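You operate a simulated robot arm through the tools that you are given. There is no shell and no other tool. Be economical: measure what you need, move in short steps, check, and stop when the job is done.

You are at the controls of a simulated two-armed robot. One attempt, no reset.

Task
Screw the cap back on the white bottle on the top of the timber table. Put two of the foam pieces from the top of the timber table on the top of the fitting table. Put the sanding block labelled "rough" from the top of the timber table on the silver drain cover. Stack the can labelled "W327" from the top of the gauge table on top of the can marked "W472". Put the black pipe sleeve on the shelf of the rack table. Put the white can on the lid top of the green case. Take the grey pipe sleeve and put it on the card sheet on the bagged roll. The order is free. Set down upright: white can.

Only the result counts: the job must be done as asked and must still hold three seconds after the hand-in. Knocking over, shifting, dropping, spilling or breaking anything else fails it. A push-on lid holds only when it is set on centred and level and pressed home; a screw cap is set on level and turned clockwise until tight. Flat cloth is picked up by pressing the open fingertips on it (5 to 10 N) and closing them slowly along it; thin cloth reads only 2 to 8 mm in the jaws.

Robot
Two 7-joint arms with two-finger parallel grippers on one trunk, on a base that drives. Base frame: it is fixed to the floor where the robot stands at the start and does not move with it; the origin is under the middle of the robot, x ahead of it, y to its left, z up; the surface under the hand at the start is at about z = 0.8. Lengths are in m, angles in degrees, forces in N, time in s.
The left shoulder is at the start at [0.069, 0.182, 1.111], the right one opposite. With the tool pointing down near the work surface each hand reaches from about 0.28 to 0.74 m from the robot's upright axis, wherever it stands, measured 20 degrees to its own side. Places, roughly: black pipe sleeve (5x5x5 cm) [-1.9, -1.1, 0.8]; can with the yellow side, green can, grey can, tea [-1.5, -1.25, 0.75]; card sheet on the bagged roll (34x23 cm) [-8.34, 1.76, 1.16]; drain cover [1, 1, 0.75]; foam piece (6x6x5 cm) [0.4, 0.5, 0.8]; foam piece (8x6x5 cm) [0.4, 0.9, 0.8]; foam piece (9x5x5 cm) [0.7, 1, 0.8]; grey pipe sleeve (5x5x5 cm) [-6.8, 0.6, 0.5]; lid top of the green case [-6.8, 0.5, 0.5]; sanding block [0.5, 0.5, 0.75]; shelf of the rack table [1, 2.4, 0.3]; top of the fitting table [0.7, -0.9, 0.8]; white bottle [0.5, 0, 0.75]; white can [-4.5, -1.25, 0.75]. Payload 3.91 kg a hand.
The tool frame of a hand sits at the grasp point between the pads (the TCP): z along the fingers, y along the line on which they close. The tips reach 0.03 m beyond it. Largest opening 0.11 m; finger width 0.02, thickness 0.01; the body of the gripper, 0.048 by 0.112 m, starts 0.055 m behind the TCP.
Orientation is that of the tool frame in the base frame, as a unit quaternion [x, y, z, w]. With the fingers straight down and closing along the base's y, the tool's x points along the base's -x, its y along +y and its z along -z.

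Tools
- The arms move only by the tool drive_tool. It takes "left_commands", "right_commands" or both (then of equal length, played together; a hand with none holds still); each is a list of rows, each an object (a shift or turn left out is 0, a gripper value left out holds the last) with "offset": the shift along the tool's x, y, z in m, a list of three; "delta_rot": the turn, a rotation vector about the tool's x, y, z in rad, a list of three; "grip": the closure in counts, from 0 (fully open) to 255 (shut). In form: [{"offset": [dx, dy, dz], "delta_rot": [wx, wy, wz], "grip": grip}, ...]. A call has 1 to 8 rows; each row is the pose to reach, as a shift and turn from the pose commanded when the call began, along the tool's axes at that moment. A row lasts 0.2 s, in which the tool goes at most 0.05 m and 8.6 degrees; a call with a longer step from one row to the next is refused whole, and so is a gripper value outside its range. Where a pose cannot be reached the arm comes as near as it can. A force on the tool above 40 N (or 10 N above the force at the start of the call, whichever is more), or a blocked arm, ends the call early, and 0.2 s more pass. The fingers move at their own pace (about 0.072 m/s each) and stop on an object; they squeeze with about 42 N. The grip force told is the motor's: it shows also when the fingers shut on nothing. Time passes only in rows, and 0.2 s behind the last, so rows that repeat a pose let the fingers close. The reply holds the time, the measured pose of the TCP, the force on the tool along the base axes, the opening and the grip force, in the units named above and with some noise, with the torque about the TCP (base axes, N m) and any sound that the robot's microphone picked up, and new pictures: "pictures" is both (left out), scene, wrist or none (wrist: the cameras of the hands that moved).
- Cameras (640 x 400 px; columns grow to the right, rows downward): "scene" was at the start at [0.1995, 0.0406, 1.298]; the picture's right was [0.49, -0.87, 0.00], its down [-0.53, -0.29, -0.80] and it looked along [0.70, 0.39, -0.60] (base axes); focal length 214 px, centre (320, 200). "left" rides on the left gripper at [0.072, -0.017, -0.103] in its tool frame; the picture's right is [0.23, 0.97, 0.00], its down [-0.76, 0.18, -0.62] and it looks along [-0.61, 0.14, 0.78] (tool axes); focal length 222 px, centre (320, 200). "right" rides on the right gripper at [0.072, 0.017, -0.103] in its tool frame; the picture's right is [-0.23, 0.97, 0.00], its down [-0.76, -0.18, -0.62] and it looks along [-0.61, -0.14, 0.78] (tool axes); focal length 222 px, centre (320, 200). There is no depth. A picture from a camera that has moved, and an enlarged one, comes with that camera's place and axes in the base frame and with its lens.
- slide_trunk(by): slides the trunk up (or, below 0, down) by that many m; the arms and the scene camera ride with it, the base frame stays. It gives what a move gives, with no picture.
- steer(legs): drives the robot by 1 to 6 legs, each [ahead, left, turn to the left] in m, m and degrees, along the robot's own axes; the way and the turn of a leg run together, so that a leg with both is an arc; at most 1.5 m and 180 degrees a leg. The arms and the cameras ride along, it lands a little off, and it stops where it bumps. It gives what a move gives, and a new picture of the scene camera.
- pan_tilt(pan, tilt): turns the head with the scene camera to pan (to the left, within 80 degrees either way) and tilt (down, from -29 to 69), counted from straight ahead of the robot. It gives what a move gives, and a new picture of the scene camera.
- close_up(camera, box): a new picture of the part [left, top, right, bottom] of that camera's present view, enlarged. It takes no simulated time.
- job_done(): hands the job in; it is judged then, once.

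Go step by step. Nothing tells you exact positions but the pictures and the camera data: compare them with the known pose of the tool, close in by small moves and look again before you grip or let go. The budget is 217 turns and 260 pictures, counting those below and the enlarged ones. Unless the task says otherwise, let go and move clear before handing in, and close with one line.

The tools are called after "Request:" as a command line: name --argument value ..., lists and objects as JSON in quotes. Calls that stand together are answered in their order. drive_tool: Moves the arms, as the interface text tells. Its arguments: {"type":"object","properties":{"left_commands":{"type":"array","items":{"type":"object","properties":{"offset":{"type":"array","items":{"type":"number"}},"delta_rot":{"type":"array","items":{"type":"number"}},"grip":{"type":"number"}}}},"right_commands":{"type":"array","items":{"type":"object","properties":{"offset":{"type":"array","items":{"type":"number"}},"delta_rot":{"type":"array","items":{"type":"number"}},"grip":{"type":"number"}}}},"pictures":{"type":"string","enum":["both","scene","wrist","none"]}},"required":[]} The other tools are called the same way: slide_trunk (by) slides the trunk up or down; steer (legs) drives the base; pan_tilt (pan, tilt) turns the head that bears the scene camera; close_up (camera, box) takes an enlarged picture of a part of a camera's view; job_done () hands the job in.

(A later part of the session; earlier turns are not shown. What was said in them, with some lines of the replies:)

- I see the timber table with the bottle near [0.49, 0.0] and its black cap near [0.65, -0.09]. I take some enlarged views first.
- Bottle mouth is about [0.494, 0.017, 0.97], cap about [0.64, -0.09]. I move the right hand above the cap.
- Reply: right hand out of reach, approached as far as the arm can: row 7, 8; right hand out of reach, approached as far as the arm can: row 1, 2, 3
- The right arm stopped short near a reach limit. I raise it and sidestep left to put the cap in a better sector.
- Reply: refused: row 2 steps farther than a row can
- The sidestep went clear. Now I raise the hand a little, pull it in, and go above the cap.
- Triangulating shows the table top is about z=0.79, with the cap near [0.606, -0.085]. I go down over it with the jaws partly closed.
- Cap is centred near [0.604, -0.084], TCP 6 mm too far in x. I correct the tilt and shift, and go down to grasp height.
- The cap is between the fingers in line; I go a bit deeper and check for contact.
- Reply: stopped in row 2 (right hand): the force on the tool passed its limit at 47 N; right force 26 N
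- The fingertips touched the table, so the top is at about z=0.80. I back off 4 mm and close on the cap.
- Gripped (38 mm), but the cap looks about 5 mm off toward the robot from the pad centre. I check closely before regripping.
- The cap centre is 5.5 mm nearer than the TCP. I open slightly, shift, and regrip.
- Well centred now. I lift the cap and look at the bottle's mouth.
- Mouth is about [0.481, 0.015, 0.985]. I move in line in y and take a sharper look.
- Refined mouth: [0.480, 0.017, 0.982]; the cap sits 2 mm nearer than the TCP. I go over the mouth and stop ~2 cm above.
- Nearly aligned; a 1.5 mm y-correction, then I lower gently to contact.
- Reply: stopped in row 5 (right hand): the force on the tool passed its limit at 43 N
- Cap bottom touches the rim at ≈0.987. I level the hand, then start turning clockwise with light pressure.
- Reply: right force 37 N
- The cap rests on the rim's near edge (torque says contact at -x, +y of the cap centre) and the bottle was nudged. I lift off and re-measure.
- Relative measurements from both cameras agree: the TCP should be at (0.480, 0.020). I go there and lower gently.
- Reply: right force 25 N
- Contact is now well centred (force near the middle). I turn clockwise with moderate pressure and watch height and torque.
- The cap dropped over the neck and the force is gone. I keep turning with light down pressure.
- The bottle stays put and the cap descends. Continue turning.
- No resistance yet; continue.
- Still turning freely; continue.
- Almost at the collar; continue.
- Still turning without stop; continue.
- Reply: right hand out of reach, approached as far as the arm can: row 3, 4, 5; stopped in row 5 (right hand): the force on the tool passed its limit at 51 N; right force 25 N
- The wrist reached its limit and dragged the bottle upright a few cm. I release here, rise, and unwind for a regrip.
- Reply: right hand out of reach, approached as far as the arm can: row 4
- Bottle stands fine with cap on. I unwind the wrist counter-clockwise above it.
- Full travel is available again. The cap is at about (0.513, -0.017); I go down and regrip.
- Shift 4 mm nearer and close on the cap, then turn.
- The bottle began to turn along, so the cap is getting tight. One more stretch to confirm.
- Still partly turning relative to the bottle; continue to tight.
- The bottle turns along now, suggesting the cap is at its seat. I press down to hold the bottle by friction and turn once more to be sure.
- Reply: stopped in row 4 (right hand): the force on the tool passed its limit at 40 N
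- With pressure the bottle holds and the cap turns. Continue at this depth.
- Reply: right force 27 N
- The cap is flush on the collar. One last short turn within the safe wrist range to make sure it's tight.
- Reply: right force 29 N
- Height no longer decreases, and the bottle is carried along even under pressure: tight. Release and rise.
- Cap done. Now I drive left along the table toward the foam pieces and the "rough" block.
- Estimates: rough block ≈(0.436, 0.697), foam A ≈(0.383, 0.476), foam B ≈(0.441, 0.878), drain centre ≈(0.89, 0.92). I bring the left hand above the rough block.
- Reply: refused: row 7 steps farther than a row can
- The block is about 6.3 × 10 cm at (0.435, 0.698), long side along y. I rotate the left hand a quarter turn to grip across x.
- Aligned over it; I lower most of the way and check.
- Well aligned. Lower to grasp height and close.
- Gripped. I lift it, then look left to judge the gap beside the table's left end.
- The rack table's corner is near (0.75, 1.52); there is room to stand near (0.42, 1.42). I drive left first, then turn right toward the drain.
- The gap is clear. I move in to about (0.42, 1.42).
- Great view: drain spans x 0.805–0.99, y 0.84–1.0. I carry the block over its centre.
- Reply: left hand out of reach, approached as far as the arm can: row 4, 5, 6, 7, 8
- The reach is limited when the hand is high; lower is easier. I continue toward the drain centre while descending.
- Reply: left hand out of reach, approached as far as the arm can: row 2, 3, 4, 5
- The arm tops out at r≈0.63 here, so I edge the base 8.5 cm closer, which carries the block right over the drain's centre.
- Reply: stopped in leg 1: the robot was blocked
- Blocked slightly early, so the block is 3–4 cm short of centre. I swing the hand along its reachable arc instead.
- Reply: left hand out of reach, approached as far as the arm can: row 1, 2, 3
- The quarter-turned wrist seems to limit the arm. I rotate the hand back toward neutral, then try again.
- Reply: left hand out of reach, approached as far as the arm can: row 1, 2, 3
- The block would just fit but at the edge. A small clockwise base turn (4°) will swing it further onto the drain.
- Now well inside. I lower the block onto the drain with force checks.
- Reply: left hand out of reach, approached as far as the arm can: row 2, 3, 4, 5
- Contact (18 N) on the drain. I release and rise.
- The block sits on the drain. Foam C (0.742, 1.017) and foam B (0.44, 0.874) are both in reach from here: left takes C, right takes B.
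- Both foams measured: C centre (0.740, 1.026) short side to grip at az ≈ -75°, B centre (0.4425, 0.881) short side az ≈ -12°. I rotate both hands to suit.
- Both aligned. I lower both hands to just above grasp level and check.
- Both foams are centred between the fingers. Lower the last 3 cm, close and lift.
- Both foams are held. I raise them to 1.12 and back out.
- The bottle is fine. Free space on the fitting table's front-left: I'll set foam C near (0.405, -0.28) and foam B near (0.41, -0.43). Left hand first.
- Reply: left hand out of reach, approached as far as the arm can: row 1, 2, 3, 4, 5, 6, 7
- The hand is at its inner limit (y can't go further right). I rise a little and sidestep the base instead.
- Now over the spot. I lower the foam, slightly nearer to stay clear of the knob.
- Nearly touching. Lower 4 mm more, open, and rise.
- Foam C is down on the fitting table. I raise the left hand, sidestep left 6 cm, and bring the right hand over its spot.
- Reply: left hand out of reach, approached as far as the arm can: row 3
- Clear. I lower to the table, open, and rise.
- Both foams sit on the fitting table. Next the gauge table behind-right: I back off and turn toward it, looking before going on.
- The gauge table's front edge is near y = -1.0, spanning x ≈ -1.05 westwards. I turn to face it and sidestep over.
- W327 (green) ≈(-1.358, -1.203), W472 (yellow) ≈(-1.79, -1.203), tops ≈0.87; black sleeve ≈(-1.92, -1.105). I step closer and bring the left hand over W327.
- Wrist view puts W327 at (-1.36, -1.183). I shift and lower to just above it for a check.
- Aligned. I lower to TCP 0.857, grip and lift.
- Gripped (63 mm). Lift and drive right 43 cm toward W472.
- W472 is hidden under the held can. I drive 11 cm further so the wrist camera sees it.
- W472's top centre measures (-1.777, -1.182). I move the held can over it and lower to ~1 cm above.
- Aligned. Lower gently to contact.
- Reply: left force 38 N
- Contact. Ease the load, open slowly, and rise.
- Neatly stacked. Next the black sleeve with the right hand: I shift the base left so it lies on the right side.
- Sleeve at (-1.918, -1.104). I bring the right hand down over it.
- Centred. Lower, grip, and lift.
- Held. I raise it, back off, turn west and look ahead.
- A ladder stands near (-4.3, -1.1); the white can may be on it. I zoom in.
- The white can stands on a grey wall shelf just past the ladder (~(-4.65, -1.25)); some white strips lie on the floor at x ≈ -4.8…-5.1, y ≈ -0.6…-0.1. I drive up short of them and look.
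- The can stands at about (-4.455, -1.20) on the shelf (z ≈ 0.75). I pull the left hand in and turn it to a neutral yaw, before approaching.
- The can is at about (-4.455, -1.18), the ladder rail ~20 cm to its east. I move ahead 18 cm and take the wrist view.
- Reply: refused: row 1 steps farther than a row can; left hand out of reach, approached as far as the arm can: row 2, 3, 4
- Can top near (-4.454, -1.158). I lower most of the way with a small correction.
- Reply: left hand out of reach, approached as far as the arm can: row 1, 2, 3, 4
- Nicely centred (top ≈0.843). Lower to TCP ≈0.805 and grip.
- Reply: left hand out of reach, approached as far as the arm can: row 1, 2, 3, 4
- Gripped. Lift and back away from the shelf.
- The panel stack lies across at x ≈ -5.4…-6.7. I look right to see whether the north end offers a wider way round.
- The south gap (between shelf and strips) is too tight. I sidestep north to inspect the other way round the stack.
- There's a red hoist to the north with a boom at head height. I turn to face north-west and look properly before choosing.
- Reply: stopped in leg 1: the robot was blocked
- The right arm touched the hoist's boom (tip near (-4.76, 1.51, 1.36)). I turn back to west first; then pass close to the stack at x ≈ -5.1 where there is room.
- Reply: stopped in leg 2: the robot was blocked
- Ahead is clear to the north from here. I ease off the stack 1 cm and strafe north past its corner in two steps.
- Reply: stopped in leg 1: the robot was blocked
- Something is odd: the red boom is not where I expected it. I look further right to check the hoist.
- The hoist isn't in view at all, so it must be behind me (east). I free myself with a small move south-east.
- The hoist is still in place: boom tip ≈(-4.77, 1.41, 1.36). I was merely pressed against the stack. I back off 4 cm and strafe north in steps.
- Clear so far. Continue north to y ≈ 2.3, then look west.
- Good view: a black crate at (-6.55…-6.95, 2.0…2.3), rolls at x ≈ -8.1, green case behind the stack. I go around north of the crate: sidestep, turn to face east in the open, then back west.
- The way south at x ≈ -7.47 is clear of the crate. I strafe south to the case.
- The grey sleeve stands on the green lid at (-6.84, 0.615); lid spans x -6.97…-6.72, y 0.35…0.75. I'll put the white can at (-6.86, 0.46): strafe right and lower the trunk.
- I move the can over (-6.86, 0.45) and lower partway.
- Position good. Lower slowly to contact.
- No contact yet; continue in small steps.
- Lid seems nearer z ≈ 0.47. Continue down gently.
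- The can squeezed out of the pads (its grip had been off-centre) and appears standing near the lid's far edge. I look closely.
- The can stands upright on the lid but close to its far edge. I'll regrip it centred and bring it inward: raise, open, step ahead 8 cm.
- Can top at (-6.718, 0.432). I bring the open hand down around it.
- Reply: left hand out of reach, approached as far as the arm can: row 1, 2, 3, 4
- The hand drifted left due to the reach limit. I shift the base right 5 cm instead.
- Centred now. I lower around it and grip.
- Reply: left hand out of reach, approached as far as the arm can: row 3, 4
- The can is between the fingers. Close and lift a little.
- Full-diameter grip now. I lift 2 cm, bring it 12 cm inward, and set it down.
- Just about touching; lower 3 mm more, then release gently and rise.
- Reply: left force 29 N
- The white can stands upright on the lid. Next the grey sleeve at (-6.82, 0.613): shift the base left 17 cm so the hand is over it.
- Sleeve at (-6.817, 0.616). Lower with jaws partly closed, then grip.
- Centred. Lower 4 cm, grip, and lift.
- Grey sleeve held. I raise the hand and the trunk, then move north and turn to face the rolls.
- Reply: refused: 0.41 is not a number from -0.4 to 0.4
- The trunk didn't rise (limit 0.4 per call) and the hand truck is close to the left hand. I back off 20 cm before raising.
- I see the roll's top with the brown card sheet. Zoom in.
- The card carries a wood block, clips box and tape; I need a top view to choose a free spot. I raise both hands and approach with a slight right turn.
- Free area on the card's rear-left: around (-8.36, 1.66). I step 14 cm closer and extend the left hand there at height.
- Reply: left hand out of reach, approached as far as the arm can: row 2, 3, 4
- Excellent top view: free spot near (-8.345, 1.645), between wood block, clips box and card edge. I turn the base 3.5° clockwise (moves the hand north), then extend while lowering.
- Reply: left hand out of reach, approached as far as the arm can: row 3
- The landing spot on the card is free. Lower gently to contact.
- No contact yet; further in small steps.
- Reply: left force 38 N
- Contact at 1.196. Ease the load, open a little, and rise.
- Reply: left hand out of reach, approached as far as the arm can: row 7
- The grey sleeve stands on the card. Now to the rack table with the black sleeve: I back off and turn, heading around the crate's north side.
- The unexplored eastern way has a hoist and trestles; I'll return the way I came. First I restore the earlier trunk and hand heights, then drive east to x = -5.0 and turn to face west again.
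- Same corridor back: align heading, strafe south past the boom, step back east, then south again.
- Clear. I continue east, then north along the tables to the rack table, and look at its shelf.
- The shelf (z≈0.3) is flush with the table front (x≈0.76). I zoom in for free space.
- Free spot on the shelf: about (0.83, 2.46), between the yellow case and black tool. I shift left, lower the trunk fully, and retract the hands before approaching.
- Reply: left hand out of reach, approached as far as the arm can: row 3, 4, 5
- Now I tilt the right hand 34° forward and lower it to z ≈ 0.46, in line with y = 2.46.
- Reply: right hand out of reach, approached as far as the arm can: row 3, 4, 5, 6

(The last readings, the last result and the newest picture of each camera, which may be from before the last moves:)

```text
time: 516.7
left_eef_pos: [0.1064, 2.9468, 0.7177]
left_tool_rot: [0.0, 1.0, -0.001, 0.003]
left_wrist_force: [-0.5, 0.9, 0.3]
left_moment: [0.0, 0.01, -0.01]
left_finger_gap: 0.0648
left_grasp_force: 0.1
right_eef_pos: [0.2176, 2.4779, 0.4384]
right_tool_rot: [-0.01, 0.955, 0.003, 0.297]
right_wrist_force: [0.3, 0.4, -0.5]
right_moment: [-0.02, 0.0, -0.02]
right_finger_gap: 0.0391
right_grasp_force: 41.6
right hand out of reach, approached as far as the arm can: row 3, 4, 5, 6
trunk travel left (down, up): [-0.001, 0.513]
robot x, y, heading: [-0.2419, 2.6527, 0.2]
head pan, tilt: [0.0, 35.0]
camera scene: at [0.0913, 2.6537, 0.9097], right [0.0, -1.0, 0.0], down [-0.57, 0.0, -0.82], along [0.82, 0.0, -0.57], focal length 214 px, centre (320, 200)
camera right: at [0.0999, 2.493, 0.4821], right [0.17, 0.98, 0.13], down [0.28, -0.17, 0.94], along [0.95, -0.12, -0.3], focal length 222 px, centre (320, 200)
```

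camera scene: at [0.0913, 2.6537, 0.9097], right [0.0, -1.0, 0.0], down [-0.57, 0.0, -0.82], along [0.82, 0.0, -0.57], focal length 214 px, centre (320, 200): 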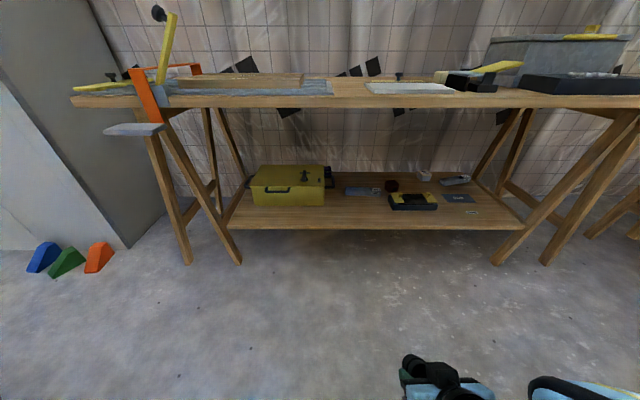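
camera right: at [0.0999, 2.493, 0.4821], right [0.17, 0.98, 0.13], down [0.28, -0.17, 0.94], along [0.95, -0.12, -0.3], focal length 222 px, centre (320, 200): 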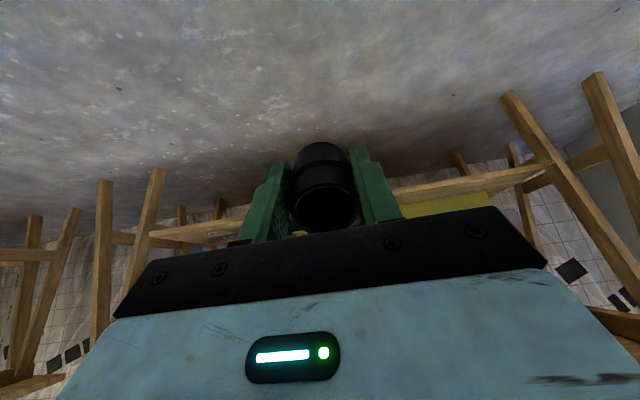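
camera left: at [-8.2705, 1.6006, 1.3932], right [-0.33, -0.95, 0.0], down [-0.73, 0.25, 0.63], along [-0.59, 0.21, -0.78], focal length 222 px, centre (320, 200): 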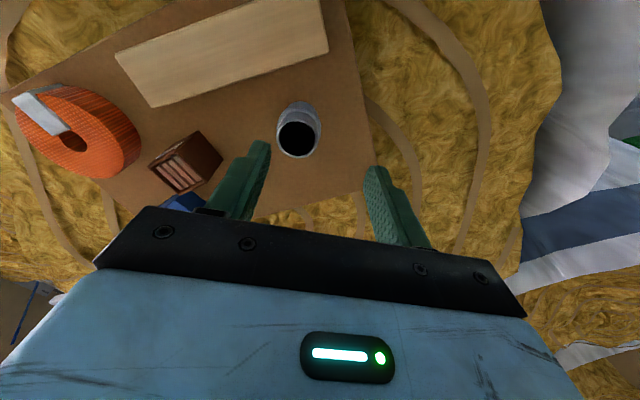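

Good view of the shelf: free between case (y>2.63) and tool (y<2.34). I drive ahead 48 cm.

Request:
steer --legs '[[0.48, 0, 0]]'

Request:
pan_tilt --pan -15 --tilt 45

Request:
close_up --camera "right" --box '[0, 0, 640, 400]'

```text
time: 519.6
left_eef_pos: [0.5853, 2.951, 0.7184]
left_tool_rot: [-0.002, 1.0, 0.001, 0.004]
left_wrist_force: [0.0, 0.0, 0.6]
left_moment: [-0.01, 0.01, 0.01]
left_finger_gap: 0.0649
left_grasp_force: 0.0
right_eef_pos: [0.6978, 2.4847, 0.4385]
right_tool_rot: [-0.011, 0.955, 0.004, 0.297]
right_wrist_force: [-0.3, 0.3, -0.8]
right_moment: [-0.02, 0.01, 0.01]
right_finger_gap: 0.039
right_grasp_force: 42.3
trunk travel left (down, up): [-0.001, 0.513]
robot x, y, heading: [0.2366, 2.6606, 0.5]
head pan, tilt: [0.0, 35.0]
camera scene: at [0.5706, 2.658, 0.9096], right [0.01, -1.0, 0.0], down [-0.57, 0.0, -0.82], along [0.82, 0.01, -0.57], focal length 214 px, centre (320, 200)
```

scene: 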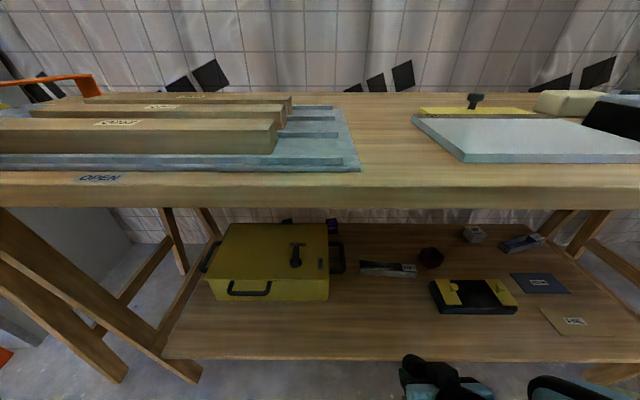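

```text
time: 520.3
left_eef_pos: [0.5846, 2.9495, 0.7186]
left_tool_rot: [-0.002, 1.0, 0.0, 0.003]
left_wrist_force: [-0.7, 0.1, 0.0]
left_moment: [-0.01, -0.03, 0.01]
left_finger_gap: 0.0647
left_grasp_force: 0.2
right_eef_pos: [0.6993, 2.4836, 0.438]
right_tool_rot: [-0.01, 0.955, 0.004, 0.296]
right_wrist_force: [0.4, -0.4, 0.1]
right_moment: [0.03, 0.03, -0.05]
right_finger_gap: 0.0391
right_grasp_force: 41.8
trunk travel left (down, up): [-0.001, 0.513]
robot x, y, heading: [0.2384, 2.6553, 0.2]
head pan, tilt: [-15.0, 45.0]
camera scene: at [0.5612, 2.6369, 0.8949], right [-0.25, -0.97, 0.0], down [-0.68, 0.18, -0.71], along [0.68, -0.18, -0.71], focal length 214 px, centre (320, 200)
```

scene: 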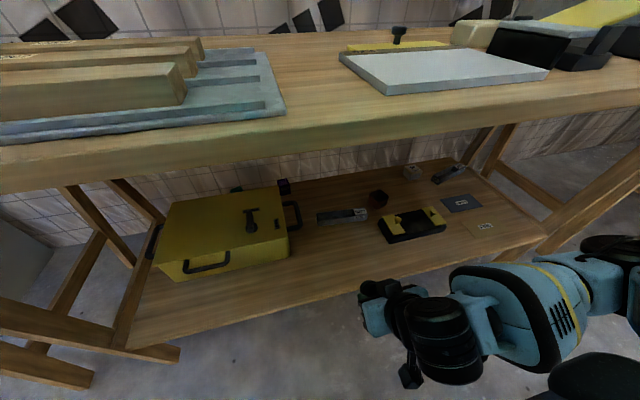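

```text
1.00 times, centred on (320, 200) of right (not enlarged: the box is as wide or as high as the picture)
camera zoom: at [0.5803, 2.4976, 0.4825], right [0.16, 0.98, 0.13], down [0.28, -0.17, 0.94], along [0.95, -0.12, -0.3], focal length 222 px, centre (320, 200)
```

zoom: 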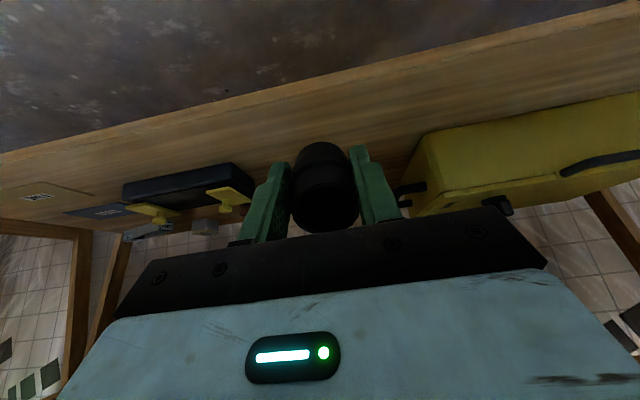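

The sleeve faces the free gap. I push forward 13 cm at this height, then check.

Request:
drive_tool --right_commands '[{"offset": [-0.036, -0.003, 0.025]}, {"offset": [-0.073, -0.006, 0.05]}, {"offset": [-0.1095, -0.009, 0.0755]}]' --pictures "both"

```text
time: 521.1
left_eef_pos: [0.5851, 2.9499, 0.7178]
left_tool_rot: [-0.002, 1.0, 0.0, 0.004]
left_wrist_force: [-0.7, 0.7, -0.1]
left_moment: [0.0, -0.02, -0.02]
left_finger_gap: 0.0647
left_grasp_force: 0.1
right_eef_pos: [0.8331, 2.4758, 0.4373]
right_tool_rot: [-0.011, 0.955, 0.003, 0.297]
right_wrist_force: [0.8, -0.1, -0.2]
right_moment: [-0.01, 0.0, -0.01]
right_finger_gap: 0.039
right_grasp_force: 42.3
trunk travel left (down, up): [-0.001, 0.513]
robot x, y, heading: [0.2378, 2.6554, 0.4]
head pan, tilt: [-15.0, 45.0]
camera scene: at [0.5613, 2.6368, 0.8948], right [-0.25, -0.97, 0.0], down [-0.68, 0.18, -0.71], along [0.68, -0.18, -0.71], focal length 214 px, centre (320, 200)
camera right: at [0.7153, 2.4902, 0.4826], right [0.16, 0.98, 0.13], down [0.28, -0.17, 0.94], along [0.95, -0.12, -0.3], focal length 222 px, centre (320, 200)
```

scene: 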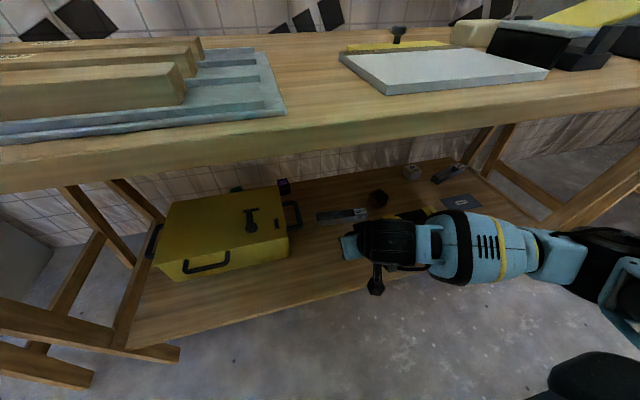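
right: 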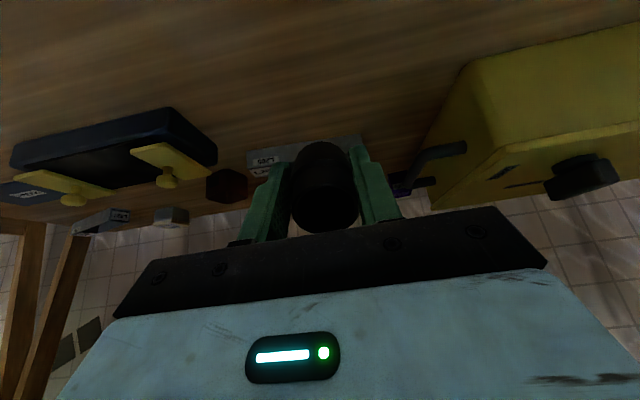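

Clear landing area. I lower vertically by 8 cm, then in fine steps.

Request:
drive_tool --right_commands '[{"offset": [0.0227, 0, 0.0329]}, {"offset": [0.0398, 0, 0.0576]}, {"offset": [0.0454, 0, 0.0658]}]' --pictures "wrist"

Request:
drive_tool --right_commands '[{"offset": [0.0023, 0, 0.0033]}, {"offset": [0.0045, 0, 0.0066]}, {"offset": [0.0068, 0, 0.0099]}, {"offset": [0.0091, 0, 0.0132]}]' --pictures "none"

```text
time: 521.9
left_eef_pos: [0.5839, 2.9497, 0.7184]
left_tool_rot: [-0.001, 1.0, 0.0, 0.003]
left_wrist_force: [-0.3, -0.3, 0.4]
left_moment: [0.02, 0.02, 0.0]
left_finger_gap: 0.0649
left_grasp_force: 0.1
right_eef_pos: [0.8323, 2.4766, 0.3582]
right_tool_rot: [-0.012, 0.955, 0.004, 0.296]
right_wrist_force: [0.5, -0.3, 0.0]
right_moment: [-0.02, -0.01, 0.01]
right_finger_gap: 0.0392
right_grasp_force: 42.7
trunk travel left (down, up): [-0.001, 0.513]
robot x, y, heading: [0.237, 2.655, 0.4]
head pan, tilt: [-15.0, 45.0]
camera right: at [0.714, 2.4911, 0.4019], right [0.16, 0.98, 0.13], down [0.28, -0.17, 0.95], along [0.95, -0.12, -0.3], focal length 222 px, centre (320, 200)
```

right: 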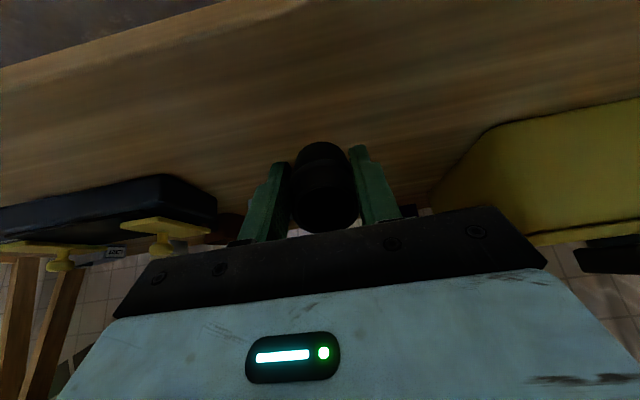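

```text
time: 522.9
left_eef_pos: [0.5858, 2.9503, 0.7176]
left_tool_rot: [-0.002, 1.0, 0.0, 0.003]
left_wrist_force: [0.9, -0.2, 0.3]
left_moment: [-0.01, 0.01, 0.02]
left_finger_gap: 0.0649
left_grasp_force: 0.1
right_eef_pos: [0.8319, 2.4768, 0.3418]
right_tool_rot: [-0.011, 0.955, 0.004, 0.297]
right_wrist_force: [-0.5, -0.5, -0.5]
right_moment: [0.02, 0.0, -0.01]
right_finger_gap: 0.0389
right_grasp_force: 42.3
trunk travel left (down, up): [-0.001, 0.513]
robot x, y, heading: [0.2407, 2.6549, 0.4]
head pan, tilt: [-15.0, 45.0]
```

No contact yet; continue down.

Request:
drive_tool --right_commands '[{"offset": [0.0023, 0, 0.0033]}, {"offset": [0.0045, 0, 0.0066]}, {"offset": [0.0068, 0, 0.0099]}, {"offset": [0.0091, 0, 0.0132]}]' --pictures "none"

```text
time: 523.9
left_eef_pos: [0.5832, 2.9501, 0.7192]
left_tool_rot: [-0.001, 1.0, 0.0, 0.005]
left_wrist_force: [0.6, 0.0, -0.1]
left_moment: [-0.01, 0.0, 0.01]
left_finger_gap: 0.0649
left_grasp_force: 0.1
right_eef_pos: [0.8326, 2.4771, 0.329]
right_tool_rot: [-0.011, 0.954, 0.003, 0.3]
right_wrist_force: [-6.6, -2.5, 17.9]
right_moment: [-0.16, 0.0, -0.09]
right_finger_gap: 0.0389
right_grasp_force: 41.6
trunk travel left (down, up): [-0.001, 0.513]
robot x, y, heading: [0.2369, 2.6533, 0.5]
head pan, tilt: [-15.0, 45.0]
```

Contact at z ≈ 0.33. To let it stand, I reduce the tilt to ~17° in place before releasing.

Request:
drive_tool --right_commands '[{"offset": [-0.0028, 0, -0.0041]}, {"offset": [-0.0028, 0, -0.0041], "delta_rot": [0, 0.1, 0]}, {"offset": [-0.0028, 0, -0.0041], "delta_rot": [0, 0.2, 0]}, {"offset": [-0.0028, 0, -0.0041], "delta_rot": [0, 0.3, 0]}, {"offset": [-0.0028, 0, -0.0041], "delta_rot": [0, 0.3, 0]}]' --pictures "both"

```text
time: 525.1
left_eef_pos: [0.5841, 2.952, 0.7171]
left_tool_rot: [-0.001, 1.0, 0.0, 0.004]
left_wrist_force: [-0.3, -0.1, 0.6]
left_moment: [0.0, 0.03, 0.0]
left_finger_gap: 0.0645
left_grasp_force: 0.0
right_eef_pos: [0.8301, 2.4777, 0.3319]
right_tool_rot: [-0.011, 0.989, 0.002, 0.15]
right_wrist_force: [2.4, -1.5, 7.8]
right_moment: [-0.03, -0.11, -0.01]
right_finger_gap: 0.0391
right_grasp_force: 41.4
trunk travel left (down, up): [-0.001, 0.513]
robot x, y, heading: [0.2397, 2.6583, 0.5]
head pan, tilt: [-15.0, 45.0]
camera scene: at [0.5608, 2.6369, 0.895], right [-0.25, -0.97, 0.0], down [-0.68, 0.18, -0.71], along [0.68, -0.18, -0.71], focal length 214 px, centre (320, 200)
camera right: at [0.7317, 2.4921, 0.4088], right [0.19, 0.98, 0.07], down [0.55, -0.17, 0.82], along [0.81, -0.12, -0.57], focal length 222 px, centre (320, 200)
```

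scene: 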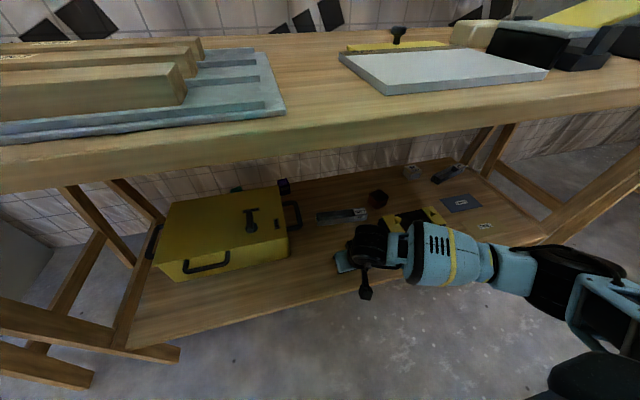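
right: 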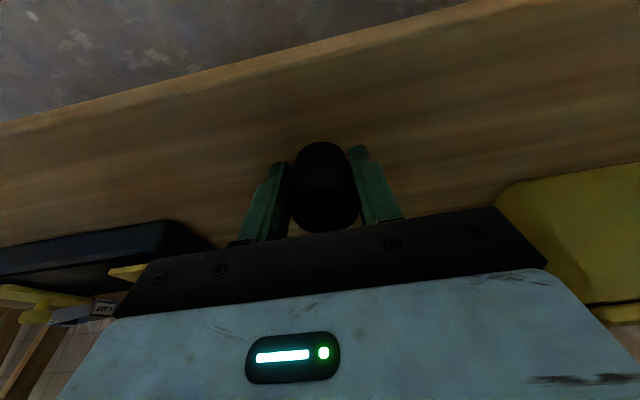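

Still plenty of clearance below the table top; I bring it fully upright.

Request:
drive_tool --right_commands '[{"offset": [0, 0, -0.002], "delta_rot": [0, 0.1, 0]}, {"offset": [0, 0, -0.002], "delta_rot": [0, 0.2, 0]}, {"offset": [0, 0, -0.002], "delta_rot": [0, 0.3, 0]}, {"offset": [0, 0, -0.002], "delta_rot": [0, 0.3, 0]}]' --pictures "both"

```text
time: 526.1
left_eef_pos: [0.5845, 2.9507, 0.7177]
left_tool_rot: [-0.001, 1.0, -0.001, 0.004]
left_wrist_force: [-0.2, -0.9, 0.0]
left_moment: [0.0, 0.02, 0.02]
left_finger_gap: 0.0647
left_grasp_force: 0.1
right_eef_pos: [0.8296, 2.4768, 0.3319]
right_tool_rot: [-0.012, 1.0, 0.001, 0.0]
right_wrist_force: [0.0, 0.1, 0.2]
right_moment: [-0.01, -0.01, 0.03]
right_finger_gap: 0.039
right_grasp_force: 42.6
trunk travel left (down, up): [-0.001, 0.513]
robot x, y, heading: [0.2372, 2.6573, 0.3]
head pan, tilt: [-15.0, 45.0]
camera scene: at [0.5612, 2.6368, 0.8948], right [-0.25, -0.97, 0.0], down [-0.68, 0.18, -0.71], along [0.68, -0.18, -0.71], focal length 214 px, centre (320, 200)
camera right: at [0.7586, 2.4924, 0.4357], right [0.2, 0.98, 0.0], down [0.77, -0.16, 0.62], along [0.61, -0.13, -0.78], focal length 222 px, centre (320, 200)
```

scene: 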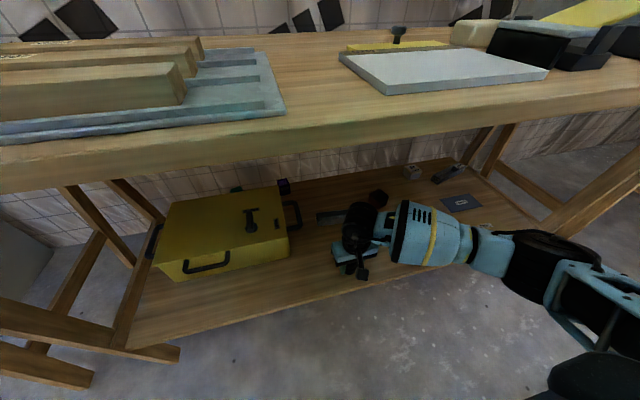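
right: 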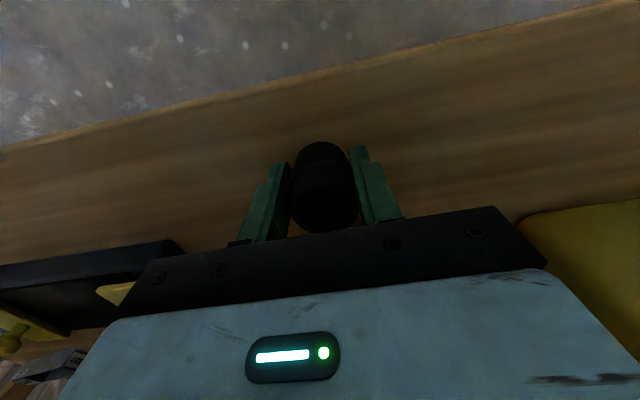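

Upright. Lower by small steps to contact.

Request:
drive_tool --right_commands '[{"offset": [0, 0, 0.003]}, {"offset": [0, 0, 0.006]}, {"offset": [0, 0, 0.008]}, {"offset": [0, 0, 0.01]}]' --pictures "none"

```text
time: 527.1
left_eef_pos: [0.5828, 2.9515, 0.719]
left_tool_rot: [-0.002, 1.0, -0.001, 0.005]
left_wrist_force: [0.7, 0.8, -1.2]
left_moment: [-0.02, -0.03, 0.02]
left_finger_gap: 0.0649
left_grasp_force: 0.0
right_eef_pos: [0.8316, 2.4752, 0.3269]
right_tool_rot: [-0.01, 1.0, 0.0, 0.006]
right_wrist_force: [-1.8, -9.0, 37.7]
right_moment: [-0.16, -0.2, -0.05]
right_finger_gap: 0.0394
right_grasp_force: 41.7
trunk travel left (down, up): [-0.001, 0.513]
robot x, y, heading: [0.2392, 2.6543, 0.4]
head pan, tilt: [-15.0, 45.0]
```

Contact. Ease, open, then pull straight back (-x) leaving the sleeve between the open fingers.

Request:
drive_tool --right_commands '[{"offset": [0, 0, -0.006]}, {"offset": [0, 0, -0.006], "grip": 120}, {"offset": [0, 0, -0.006], "grip": 60}, {"offset": [0, 0, -0.006], "grip": 60}, {"offset": [0.03, 0, -0.009], "grip": 60}, {"offset": [0.07, 0, -0.01], "grip": 60}, {"offset": [0.11, 0, -0.01], "grip": 60}, {"offset": [0.15, 0, -0.01], "grip": 60}]' --pictures "both"

```text
time: 528.9
left_eef_pos: [0.5846, 2.9505, 0.7181]
left_tool_rot: [-0.001, 1.0, 0.0, 0.003]
left_wrist_force: [0.3, 0.0, -0.2]
left_moment: [-0.01, 0.03, 0.01]
left_finger_gap: 0.0645
left_grasp_force: 0.1
right_eef_pos: [0.6806, 2.4739, 0.3333]
right_tool_rot: [-0.011, 1.0, 0.0, 0.002]
right_wrist_force: [-0.1, -0.2, 0.9]
right_moment: [-0.01, 0.01, 0.04]
right_finger_gap: 0.0843
right_grasp_force: 0.0
trunk travel left (down, up): [-0.001, 0.513]
robot x, y, heading: [0.2398, 2.6542, 0.7]
head pan, tilt: [-15.0, 45.0]
camera scene: at [0.5612, 2.6369, 0.8949], right [-0.25, -0.97, 0.0], down [-0.68, 0.18, -0.71], along [0.68, -0.18, -0.71], focal length 214 px, centre (320, 200)
camera right: at [0.6089, 2.4893, 0.437], right [0.21, 0.98, 0.0], down [0.76, -0.16, 0.63], along [0.61, -0.13, -0.78], focal length 222 px, centre (320, 200)
```

scene: 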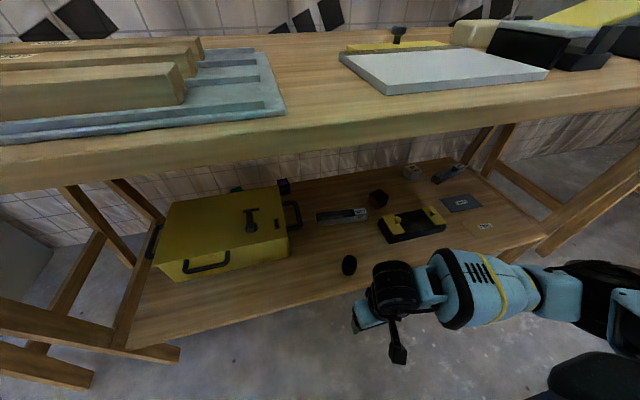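
right: 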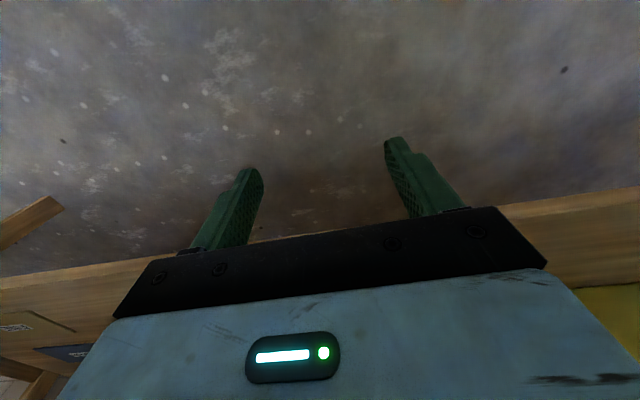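

The black sleeve stands on the shelf. All placements are done; I want to double-check the cap's tightness, so I back off, raise the trunk and arm, and return to the bottle.

Request:
steer --legs '[[-0.45, 0, -0.5]]'

Request:
slide_trunk --by 0.375

Request:
drive_tool --right_commands '[{"offset": [0, 0, -0.05]}, {"offset": [0, 0, -0.1]}, {"offset": [0, 0, -0.15]}, {"offset": [0, 0, -0.2]}, {"offset": [0, 0, -0.25]}, {"offset": [0, 0, -0.3]}, {"offset": [0, 0, -0.35]}, {"offset": [0, 0, -0.4]}]' --pictures "none"

```text
time: 531.7
left_eef_pos: [0.1357, 2.9466, 0.7193]
left_tool_rot: [0.0, 1.0, 0.0, 0.003]
left_wrist_force: [-0.1, 0.3, -0.1]
left_moment: [0.0, 0.0, -0.02]
left_finger_gap: 0.0647
left_grasp_force: 0.1
right_eef_pos: [0.2306, 2.4692, 0.3324]
right_tool_rot: [-0.009, 1.0, 0.0, 0.001]
right_wrist_force: [0.7, -0.2, 1.0]
right_moment: [-0.01, -0.01, -0.01]
right_finger_gap: 0.0842
right_grasp_force: 0.0
trunk travel left (down, up): [-0.001, 0.513]
robot x, y, heading: [-0.2115, 2.6573, 0.2]
head pan, tilt: [-15.0, 45.0]
camera scene: at [0.1109, 2.6329, 0.8949], right [-0.26, -0.97, 0.0], down [-0.68, 0.18, -0.71], along [0.68, -0.18, -0.71], focal length 214 px, centre (320, 200)
```

scene: 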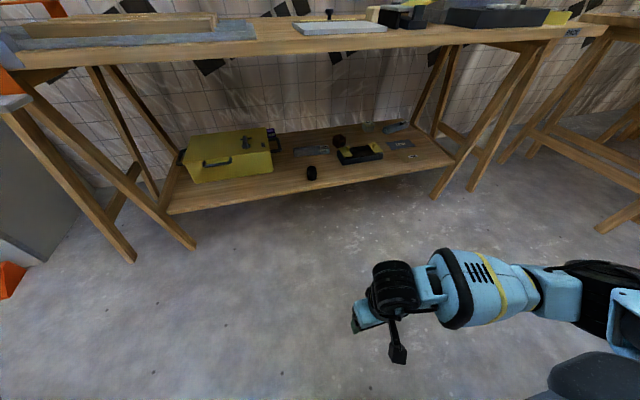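

```text
time: 535.3
left_eef_pos: [0.1356, 2.9463, 1.0951]
left_tool_rot: [0.001, 1.0, 0.0, 0.004]
left_wrist_force: [0.5, -0.1, 0.2]
left_moment: [-0.01, -0.03, 0.0]
left_finger_gap: 0.0646
left_grasp_force: 0.2
right_eef_pos: [0.2298, 2.4695, 0.7069]
right_tool_rot: [-0.01, 1.0, 0.0, 0.0]
right_wrist_force: [-0.3, 0.3, -0.2]
right_moment: [0.0, 0.0, 0.01]
right_finger_gap: 0.084
right_grasp_force: 0.0
trunk travel left (down, up): [-0.376, 0.138]
robot x, y, heading: [-0.2141, 2.6549, 0.1]
head pan, tilt: [-15.0, 45.0]
```

```text
time: 537.1
left_eef_pos: [0.1351, 2.947, 1.0944]
left_tool_rot: [0.001, 1.0, 0.0, 0.005]
left_wrist_force: [0.8, -0.5, -0.1]
left_moment: [-0.02, -0.05, -0.04]
left_finger_gap: 0.0647
left_grasp_force: 0.0
right_eef_pos: [0.226, 2.4687, 1.1094]
right_tool_rot: [-0.009, 1.0, -0.001, 0.002]
right_wrist_force: [-0.1, 0.8, -1.0]
right_moment: [-0.03, 0.01, 0.02]
right_finger_gap: 0.0841
right_grasp_force: 0.0
trunk travel left (down, up): [-0.376, 0.138]
robot x, y, heading: [-0.2103, 2.6553, 0.2]
head pan, tilt: [-15.0, 45.0]
```

Request:
steer --legs '[[0, -1.3, 0], [0, -1.22, 0], [0.21, 0, 0]]'

```text
time: 560.5
left_eef_pos: [0.3807, 0.428, 1.094]
left_tool_rot: [-0.004, 1.0, 0.0, 0.003]
left_wrist_force: [0.1, -0.1, 1.3]
left_moment: [-0.01, 0.03, -0.05]
left_finger_gap: 0.0645
left_grasp_force: 0.1
right_eef_pos: [0.4773, -0.0488, 1.1087]
right_tool_rot: [-0.014, 1.0, 0.0, 0.0]
right_wrist_force: [0.3, 0.2, 0.6]
right_moment: [-0.05, 0.03, 0.0]
right_finger_gap: 0.0842
right_grasp_force: 0.1
trunk travel left (down, up): [-0.376, 0.138]
robot x, y, heading: [0.0321, 0.132, 0.8]
head pan, tilt: [-15.0, 45.0]
camera scene: at [0.2378, 0.1122, 1.2874], right [-0.24, -0.97, 0.0], down [-0.69, 0.17, -0.71], along [0.69, -0.17, -0.71], focal length 214 px, centre (320, 200)
```

scene: 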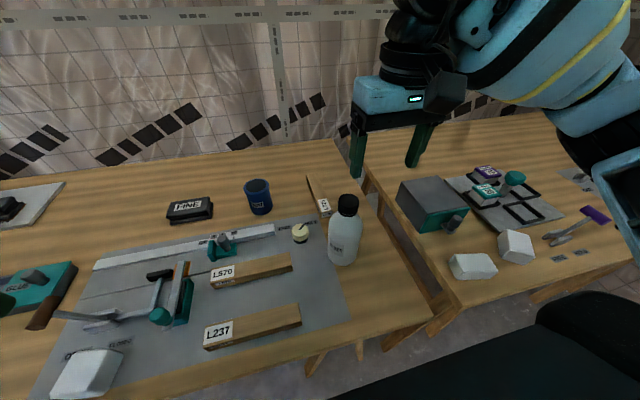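

Everything looks right. I bring the right hand over the cap to test its tightness.

Request:
drive_tool --right_commands '[{"offset": [-0.034, 0.03, 0]}, {"offset": [-0.034, 0.03, 0.04]}, {"offset": [-0.034, 0.03, 0.07]}, {"offset": [-0.034, 0.03, 0.07]}]' --pictures "none"

Request:
close_up --camera "right" --box '[220, 60, 420, 220]'

```text
time: 561.5
left_eef_pos: [0.3802, 0.4277, 1.0934]
left_tool_rot: [-0.006, 1.0, 0.0, 0.003]
left_wrist_force: [0.0, 0.0, -0.4]
left_moment: [-0.02, 0.01, 0.01]
left_finger_gap: 0.0647
left_grasp_force: 0.0
right_eef_pos: [0.5111, -0.0184, 1.0381]
right_tool_rot: [-0.015, 1.0, 0.0, 0.002]
right_wrist_force: [0.6, 0.7, 0.6]
right_moment: [0.0, -0.02, -0.02]
right_finger_gap: 0.0844
right_grasp_force: 0.1
trunk travel left (down, up): [-0.376, 0.138]
robot x, y, heading: [0.0309, 0.1352, 0.7]
head pan, tilt: [-15.0, 45.0]
```

```text
2.50 times, centred on (320, 140) of right
camera zoom: at [0.4387, -0.0035, 1.1415], right [0.2, 0.98, 0.0], down [0.76, -0.15, 0.63], along [0.61, -0.12, -0.78], focal length 555 px, centre (320, 350)
```

zoom: 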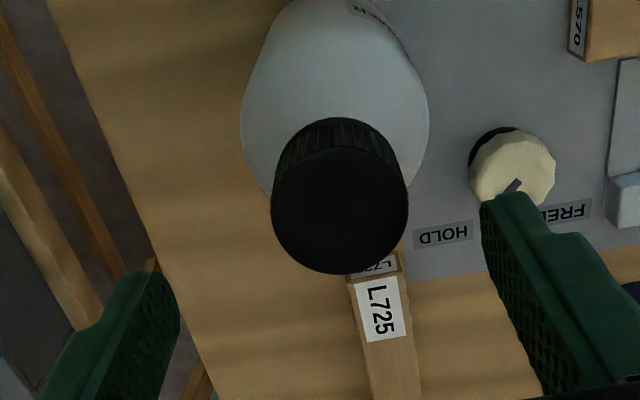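

Cap centre ≈(0.505, -0.012). I lower around it, grip, and turn clockwise with moderate pressure.

Request:
drive_tool --right_commands '[{"offset": [0.006, 0.0065, 0]}, {"offset": [0.006, 0.0065, 0.02]}, {"offset": [0.006, 0.0065, 0.033]}, {"offset": [0.006, 0.0065, 0.033], "grip": 255}, {"offset": [0.006, 0.0065, 0.033], "grip": 255}, {"offset": [0.006, 0.0065, 0.033], "grip": 255}]' --pictures "none"

Request:
drive_tool --right_commands '[{"offset": [0, 0, 0.002]}, {"offset": [0, 0, 0.0035]}, {"offset": [0, 0, 0.0035]}]' --pictures "none"

Request:
close_up --camera "scene" --box '[290, 160, 400, 290]'

```text
time: 562.9
left_eef_pos: [0.3803, 0.4274, 1.0934]
left_tool_rot: [-0.005, 1.0, 0.0, 0.003]
left_wrist_force: [0.0, 0.6, 0.0]
left_moment: [0.0, 0.0, 0.0]
left_finger_gap: 0.0646
left_grasp_force: 0.2
right_eef_pos: [0.5049, -0.012, 1.0063]
right_tool_rot: [-0.015, 1.0, 0.0, 0.002]
right_wrist_force: [-0.8, 0.3, -0.1]
right_moment: [0.04, 0.01, 0.0]
right_finger_gap: 0.0378
right_grasp_force: 42.4
trunk travel left (down, up): [-0.376, 0.138]
robot x, y, heading: [0.0364, 0.1338, 0.6]
head pan, tilt: [-15.0, 45.0]
```

```text
time: 563.7
left_eef_pos: [0.3787, 0.4272, 1.0945]
left_tool_rot: [-0.006, 1.0, 0.0, 0.005]
left_wrist_force: [0.5, 0.0, 0.5]
left_moment: [-0.02, -0.04, 0.0]
left_finger_gap: 0.0647
left_grasp_force: 0.0
right_eef_pos: [0.5046, -0.0105, 1.006]
right_tool_rot: [-0.015, 1.0, 0.001, 0.005]
right_wrist_force: [4.6, -2.8, 27.3]
right_moment: [-0.17, 0.11, -0.01]
right_finger_gap: 0.0372
right_grasp_force: 41.7
trunk travel left (down, up): [-0.376, 0.138]
robot x, y, heading: [0.0367, 0.1321, 0.5]
head pan, tilt: [-15.0, 45.0]
```

```text
3.08 times, centred on (345, 225) of scene
camera zoom: at [0.2362, 0.1124, 1.2879], right [-0.24, -0.97, 0.0], down [-0.68, 0.17, -0.71], along [0.69, -0.17, -0.71], focal length 660 px, centre (243, 123)
```

zoom: 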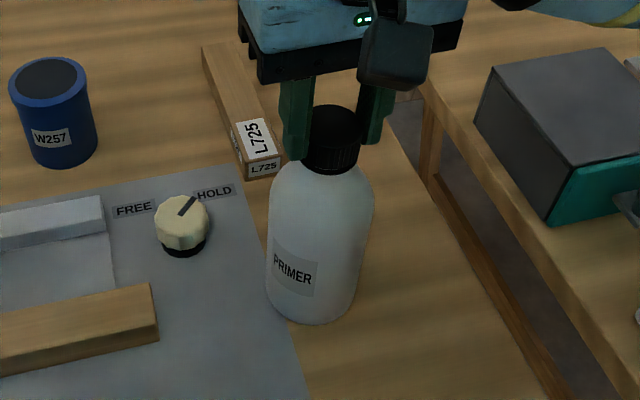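

Pressed with 27 N. Now turn 56° clockwise and watch the label.

Request:
drive_tool --right_commands '[{"delta_rot": [0, 0, 0.14]}, {"delta_rot": [0, 0, 0.28]}, {"delta_rot": [0, 0, 0.42]}, {"delta_rot": [0, 0, 0.56]}, {"delta_rot": [0, 0, 0.7]}, {"delta_rot": [0, 0, 0.84]}, {"delta_rot": [0, 0, 0.98]}]' --pictures "none"

Request:
close_up --camera "scene" --box '[290, 160, 400, 290]'

```text
time: 565.3
left_eef_pos: [0.3791, 0.4289, 1.0932]
left_tool_rot: [-0.005, 1.0, 0.0, 0.006]
left_wrist_force: [-0.3, -0.9, 0.7]
left_moment: [0.0, -0.05, 0.03]
left_finger_gap: 0.0647
left_grasp_force: 0.0
right_eef_pos: [0.5037, -0.0098, 1.0044]
right_tool_rot: [0.458, 0.889, 0.002, 0.003]
right_wrist_force: [7.8, 2.9, 33.5]
right_moment: [0.01, -0.68, 0.01]
right_finger_gap: 0.0375
right_grasp_force: 41.8
trunk travel left (down, up): [-0.376, 0.138]
robot x, y, heading: [0.0351, 0.1321, 1.1]
head pan, tilt: [-15.0, 45.0]
```

```text
3.08 times, centred on (345, 225) of scene
camera zoom: at [0.2363, 0.1133, 1.2877], right [-0.24, -0.97, 0.0], down [-0.69, 0.17, -0.71], along [0.69, -0.17, -0.71], focal length 660 px, centre (243, 123)
```

zoom: 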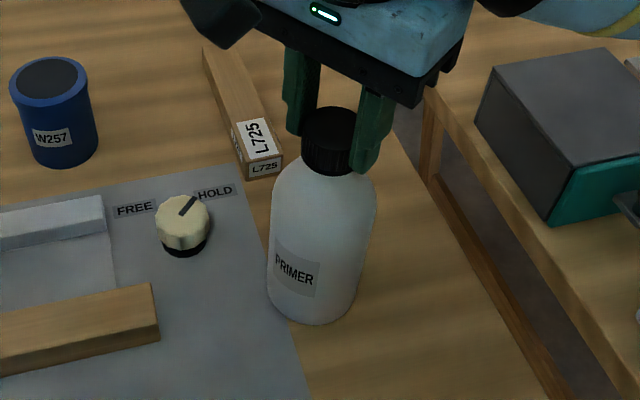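

The height fell another 1.6 mm, so it wasn't fully home. Keep turning.

Request:
drive_tool --right_commands '[{"offset": [0, 0, 0.0005], "delta_rot": [0, 0, 0.14]}, {"offset": [0, 0, 0.001], "delta_rot": [0, 0, 0.28]}, {"offset": [0, 0, 0.001], "delta_rot": [0, 0, 0.42]}, {"offset": [0, 0, 0.001], "delta_rot": [0, 0, 0.56]}, {"offset": [0, 0, 0.001], "delta_rot": [0, 0, 0.7]}, {"offset": [0, 0, 0.001], "delta_rot": [0, 0, 0.84]}, {"offset": [0, 0, 0.001], "delta_rot": [0, 0, 0.98]}]' --pictures "none"

Request:
drive_tool --right_commands '[{"offset": [0, 0, 0.0005], "delta_rot": [0, 0, 0.14]}, {"offset": [0, 0, 0.001], "delta_rot": [0, 0, 0.28]}, {"offset": [0, 0, 0.001], "delta_rot": [0, 0, 0.42]}, {"offset": [0, 0, 0.001], "delta_rot": [0, 0, 0.56]}, {"offset": [0, 0, 0.001], "delta_rot": [0, 0, 0.7]}, {"offset": [0, 0, 0.001], "delta_rot": [0, 0, 0.84]}]' --pictures "none"

Request:
close_up --camera "scene" --box '[290, 160, 400, 290]'

```text
time: 566.9
left_eef_pos: [0.3795, 0.4274, 1.0939]
left_tool_rot: [-0.005, 1.0, 0.0, 0.003]
left_wrist_force: [0.6, 0.9, -0.2]
left_moment: [0.0, -0.01, 0.02]
left_finger_gap: 0.0647
left_grasp_force: 0.1
right_eef_pos: [0.503, -0.0132, 1.0044]
right_tool_rot: [0.823, 0.568, 0.004, 0.003]
right_wrist_force: [8.7, -6.1, 37.3]
right_moment: [-0.91, -0.35, 0.1]
right_finger_gap: 0.0376
right_grasp_force: 41.9
trunk travel left (down, up): [-0.376, 0.138]
robot x, y, heading: [0.0354, 0.1321, 1.0]
head pan, tilt: [-15.0, 45.0]
```

```text
time: 568.3
left_eef_pos: [0.3783, 0.429, 1.0929]
left_tool_rot: [-0.005, 1.0, 0.0, 0.005]
left_wrist_force: [0.9, 0.2, 0.3]
left_moment: [0.02, 0.02, 0.02]
left_finger_gap: 0.0647
left_grasp_force: 0.0
right_eef_pos: [0.5035, -0.0092, 1.0022]
right_tool_rot: [0.983, 0.183, 0.005, -0.002]
right_wrist_force: [1.4, 5.8, 35.0]
right_moment: [0.18, -0.15, 0.13]
right_finger_gap: 0.0375
right_grasp_force: 41.9
trunk travel left (down, up): [-0.376, 0.138]
robot x, y, heading: [0.0354, 0.1326, 1.0]
head pan, tilt: [-15.0, 45.0]
```

```text
3.08 times, centred on (345, 225) of scene
camera zoom: at [0.2355, 0.1136, 1.2879], right [-0.24, -0.97, 0.0], down [-0.68, 0.17, -0.71], along [0.69, -0.17, -0.71], focal length 660 px, centre (243, 123)
```

zoom: 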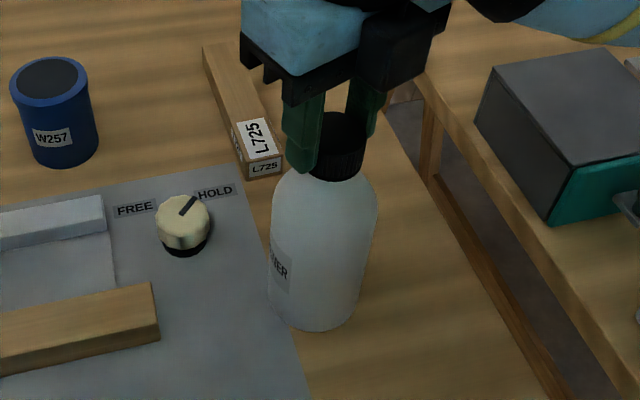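

Torque is now resisting (0.13 N m) and the bottle turns along. One last turn to confirm tightness.

Request:
drive_tool --right_commands '[{"delta_rot": [0, 0, 0.14]}, {"delta_rot": [0, 0, 0.28]}, {"delta_rot": [0, 0, 0.42]}, {"delta_rot": [0, 0, 0.56]}, {"delta_rot": [0, 0, 0.7]}, {"delta_rot": [0, 0, 0.84]}]' --pictures "none"

Request:
close_up --camera "scene" --box '[290, 160, 400, 290]'

```text
time: 569.7
left_eef_pos: [0.3779, 0.4291, 1.0935]
left_tool_rot: [-0.005, 1.0, 0.0, 0.004]
left_wrist_force: [0.2, 0.0, 0.4]
left_moment: [0.0, -0.01, 0.01]
left_finger_gap: 0.0645
left_grasp_force: 0.1
right_eef_pos: [0.5022, -0.012, 1.0019]
right_tool_rot: [0.972, -0.233, 0.003, -0.001]
right_wrist_force: [0.3, -0.4, 30.9]
right_moment: [-0.1, -0.01, 0.38]
right_finger_gap: 0.0375
right_grasp_force: 42.1
trunk travel left (down, up): [-0.376, 0.138]
robot x, y, heading: [0.0343, 0.1329, 0.8]
head pan, tilt: [-15.0, 45.0]
```

```text
3.08 times, centred on (345, 225) of scene
camera zoom: at [0.2354, 0.1127, 1.2878], right [-0.24, -0.97, 0.0], down [-0.68, 0.17, -0.71], along [0.69, -0.17, -0.71], focal length 660 px, centre (243, 123)
```

zoom: 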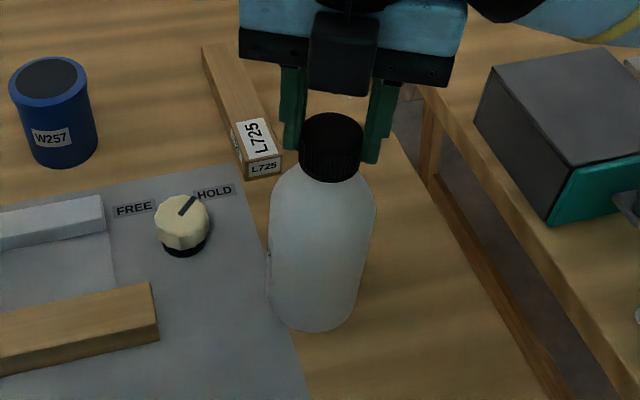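

Torque now holds at 0.38 N m with the bottle turning fully along: the cap is tight. Release and rise clear.

Request:
drive_tool --right_commands '[{"offset": [0, 0, -0.002]}, {"offset": [0, 0, -0.002], "grip": 150}, {"offset": [0, 0, -0.002], "grip": 70}, {"offset": [0, 0, -0.002], "grip": 70}, {"offset": [0, 0, -0.04], "grip": 70}, {"offset": [0, 0, -0.09], "grip": 70}, {"offset": [0, 0, -0.13], "grip": 70}]' --pictures "scene"

```text
time: 571.3
left_eef_pos: [0.3799, 0.4275, 1.0936]
left_tool_rot: [-0.006, 1.0, 0.001, 0.005]
left_wrist_force: [-1.2, 0.0, -0.2]
left_moment: [0.0, -0.02, 0.02]
left_finger_gap: 0.0648
left_grasp_force: 0.0
right_eef_pos: [0.502, -0.0113, 1.1307]
right_tool_rot: [0.973, -0.231, 0.001, 0.001]
right_wrist_force: [-0.3, -0.6, 1.8]
right_moment: [0.02, -0.01, 0.04]
right_finger_gap: 0.0795
right_grasp_force: 0.0
trunk travel left (down, up): [-0.376, 0.138]
robot x, y, heading: [0.0361, 0.1278, 0.7]
head pan, tilt: [-15.0, 45.0]
camera scene: at [0.2369, 0.1126, 1.2876], right [-0.24, -0.97, 0.0], down [-0.69, 0.17, -0.71], along [0.69, -0.17, -0.71], focal length 214 px, centre (320, 200)
```

scene: 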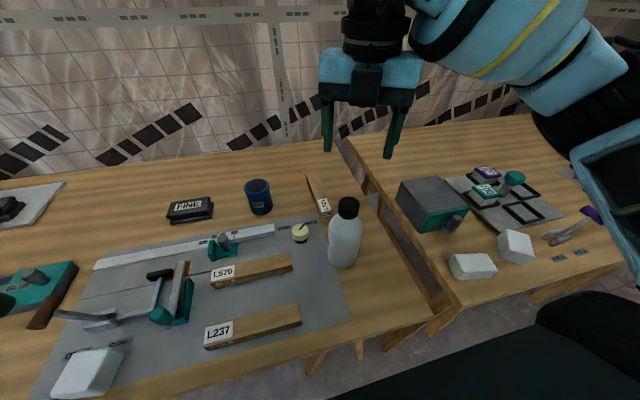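

The bottle stands capped and every item is where it was asked for, with both hands clear. I hand in.

Request:
job_done

```text
The job is handed in.
```

All seven parts of the task are done and the job is handed in. The bottle was dragged a few centimetres while capping, and the right arm touched the red hoist's boom once, though I saw no sign that the hoist moved.
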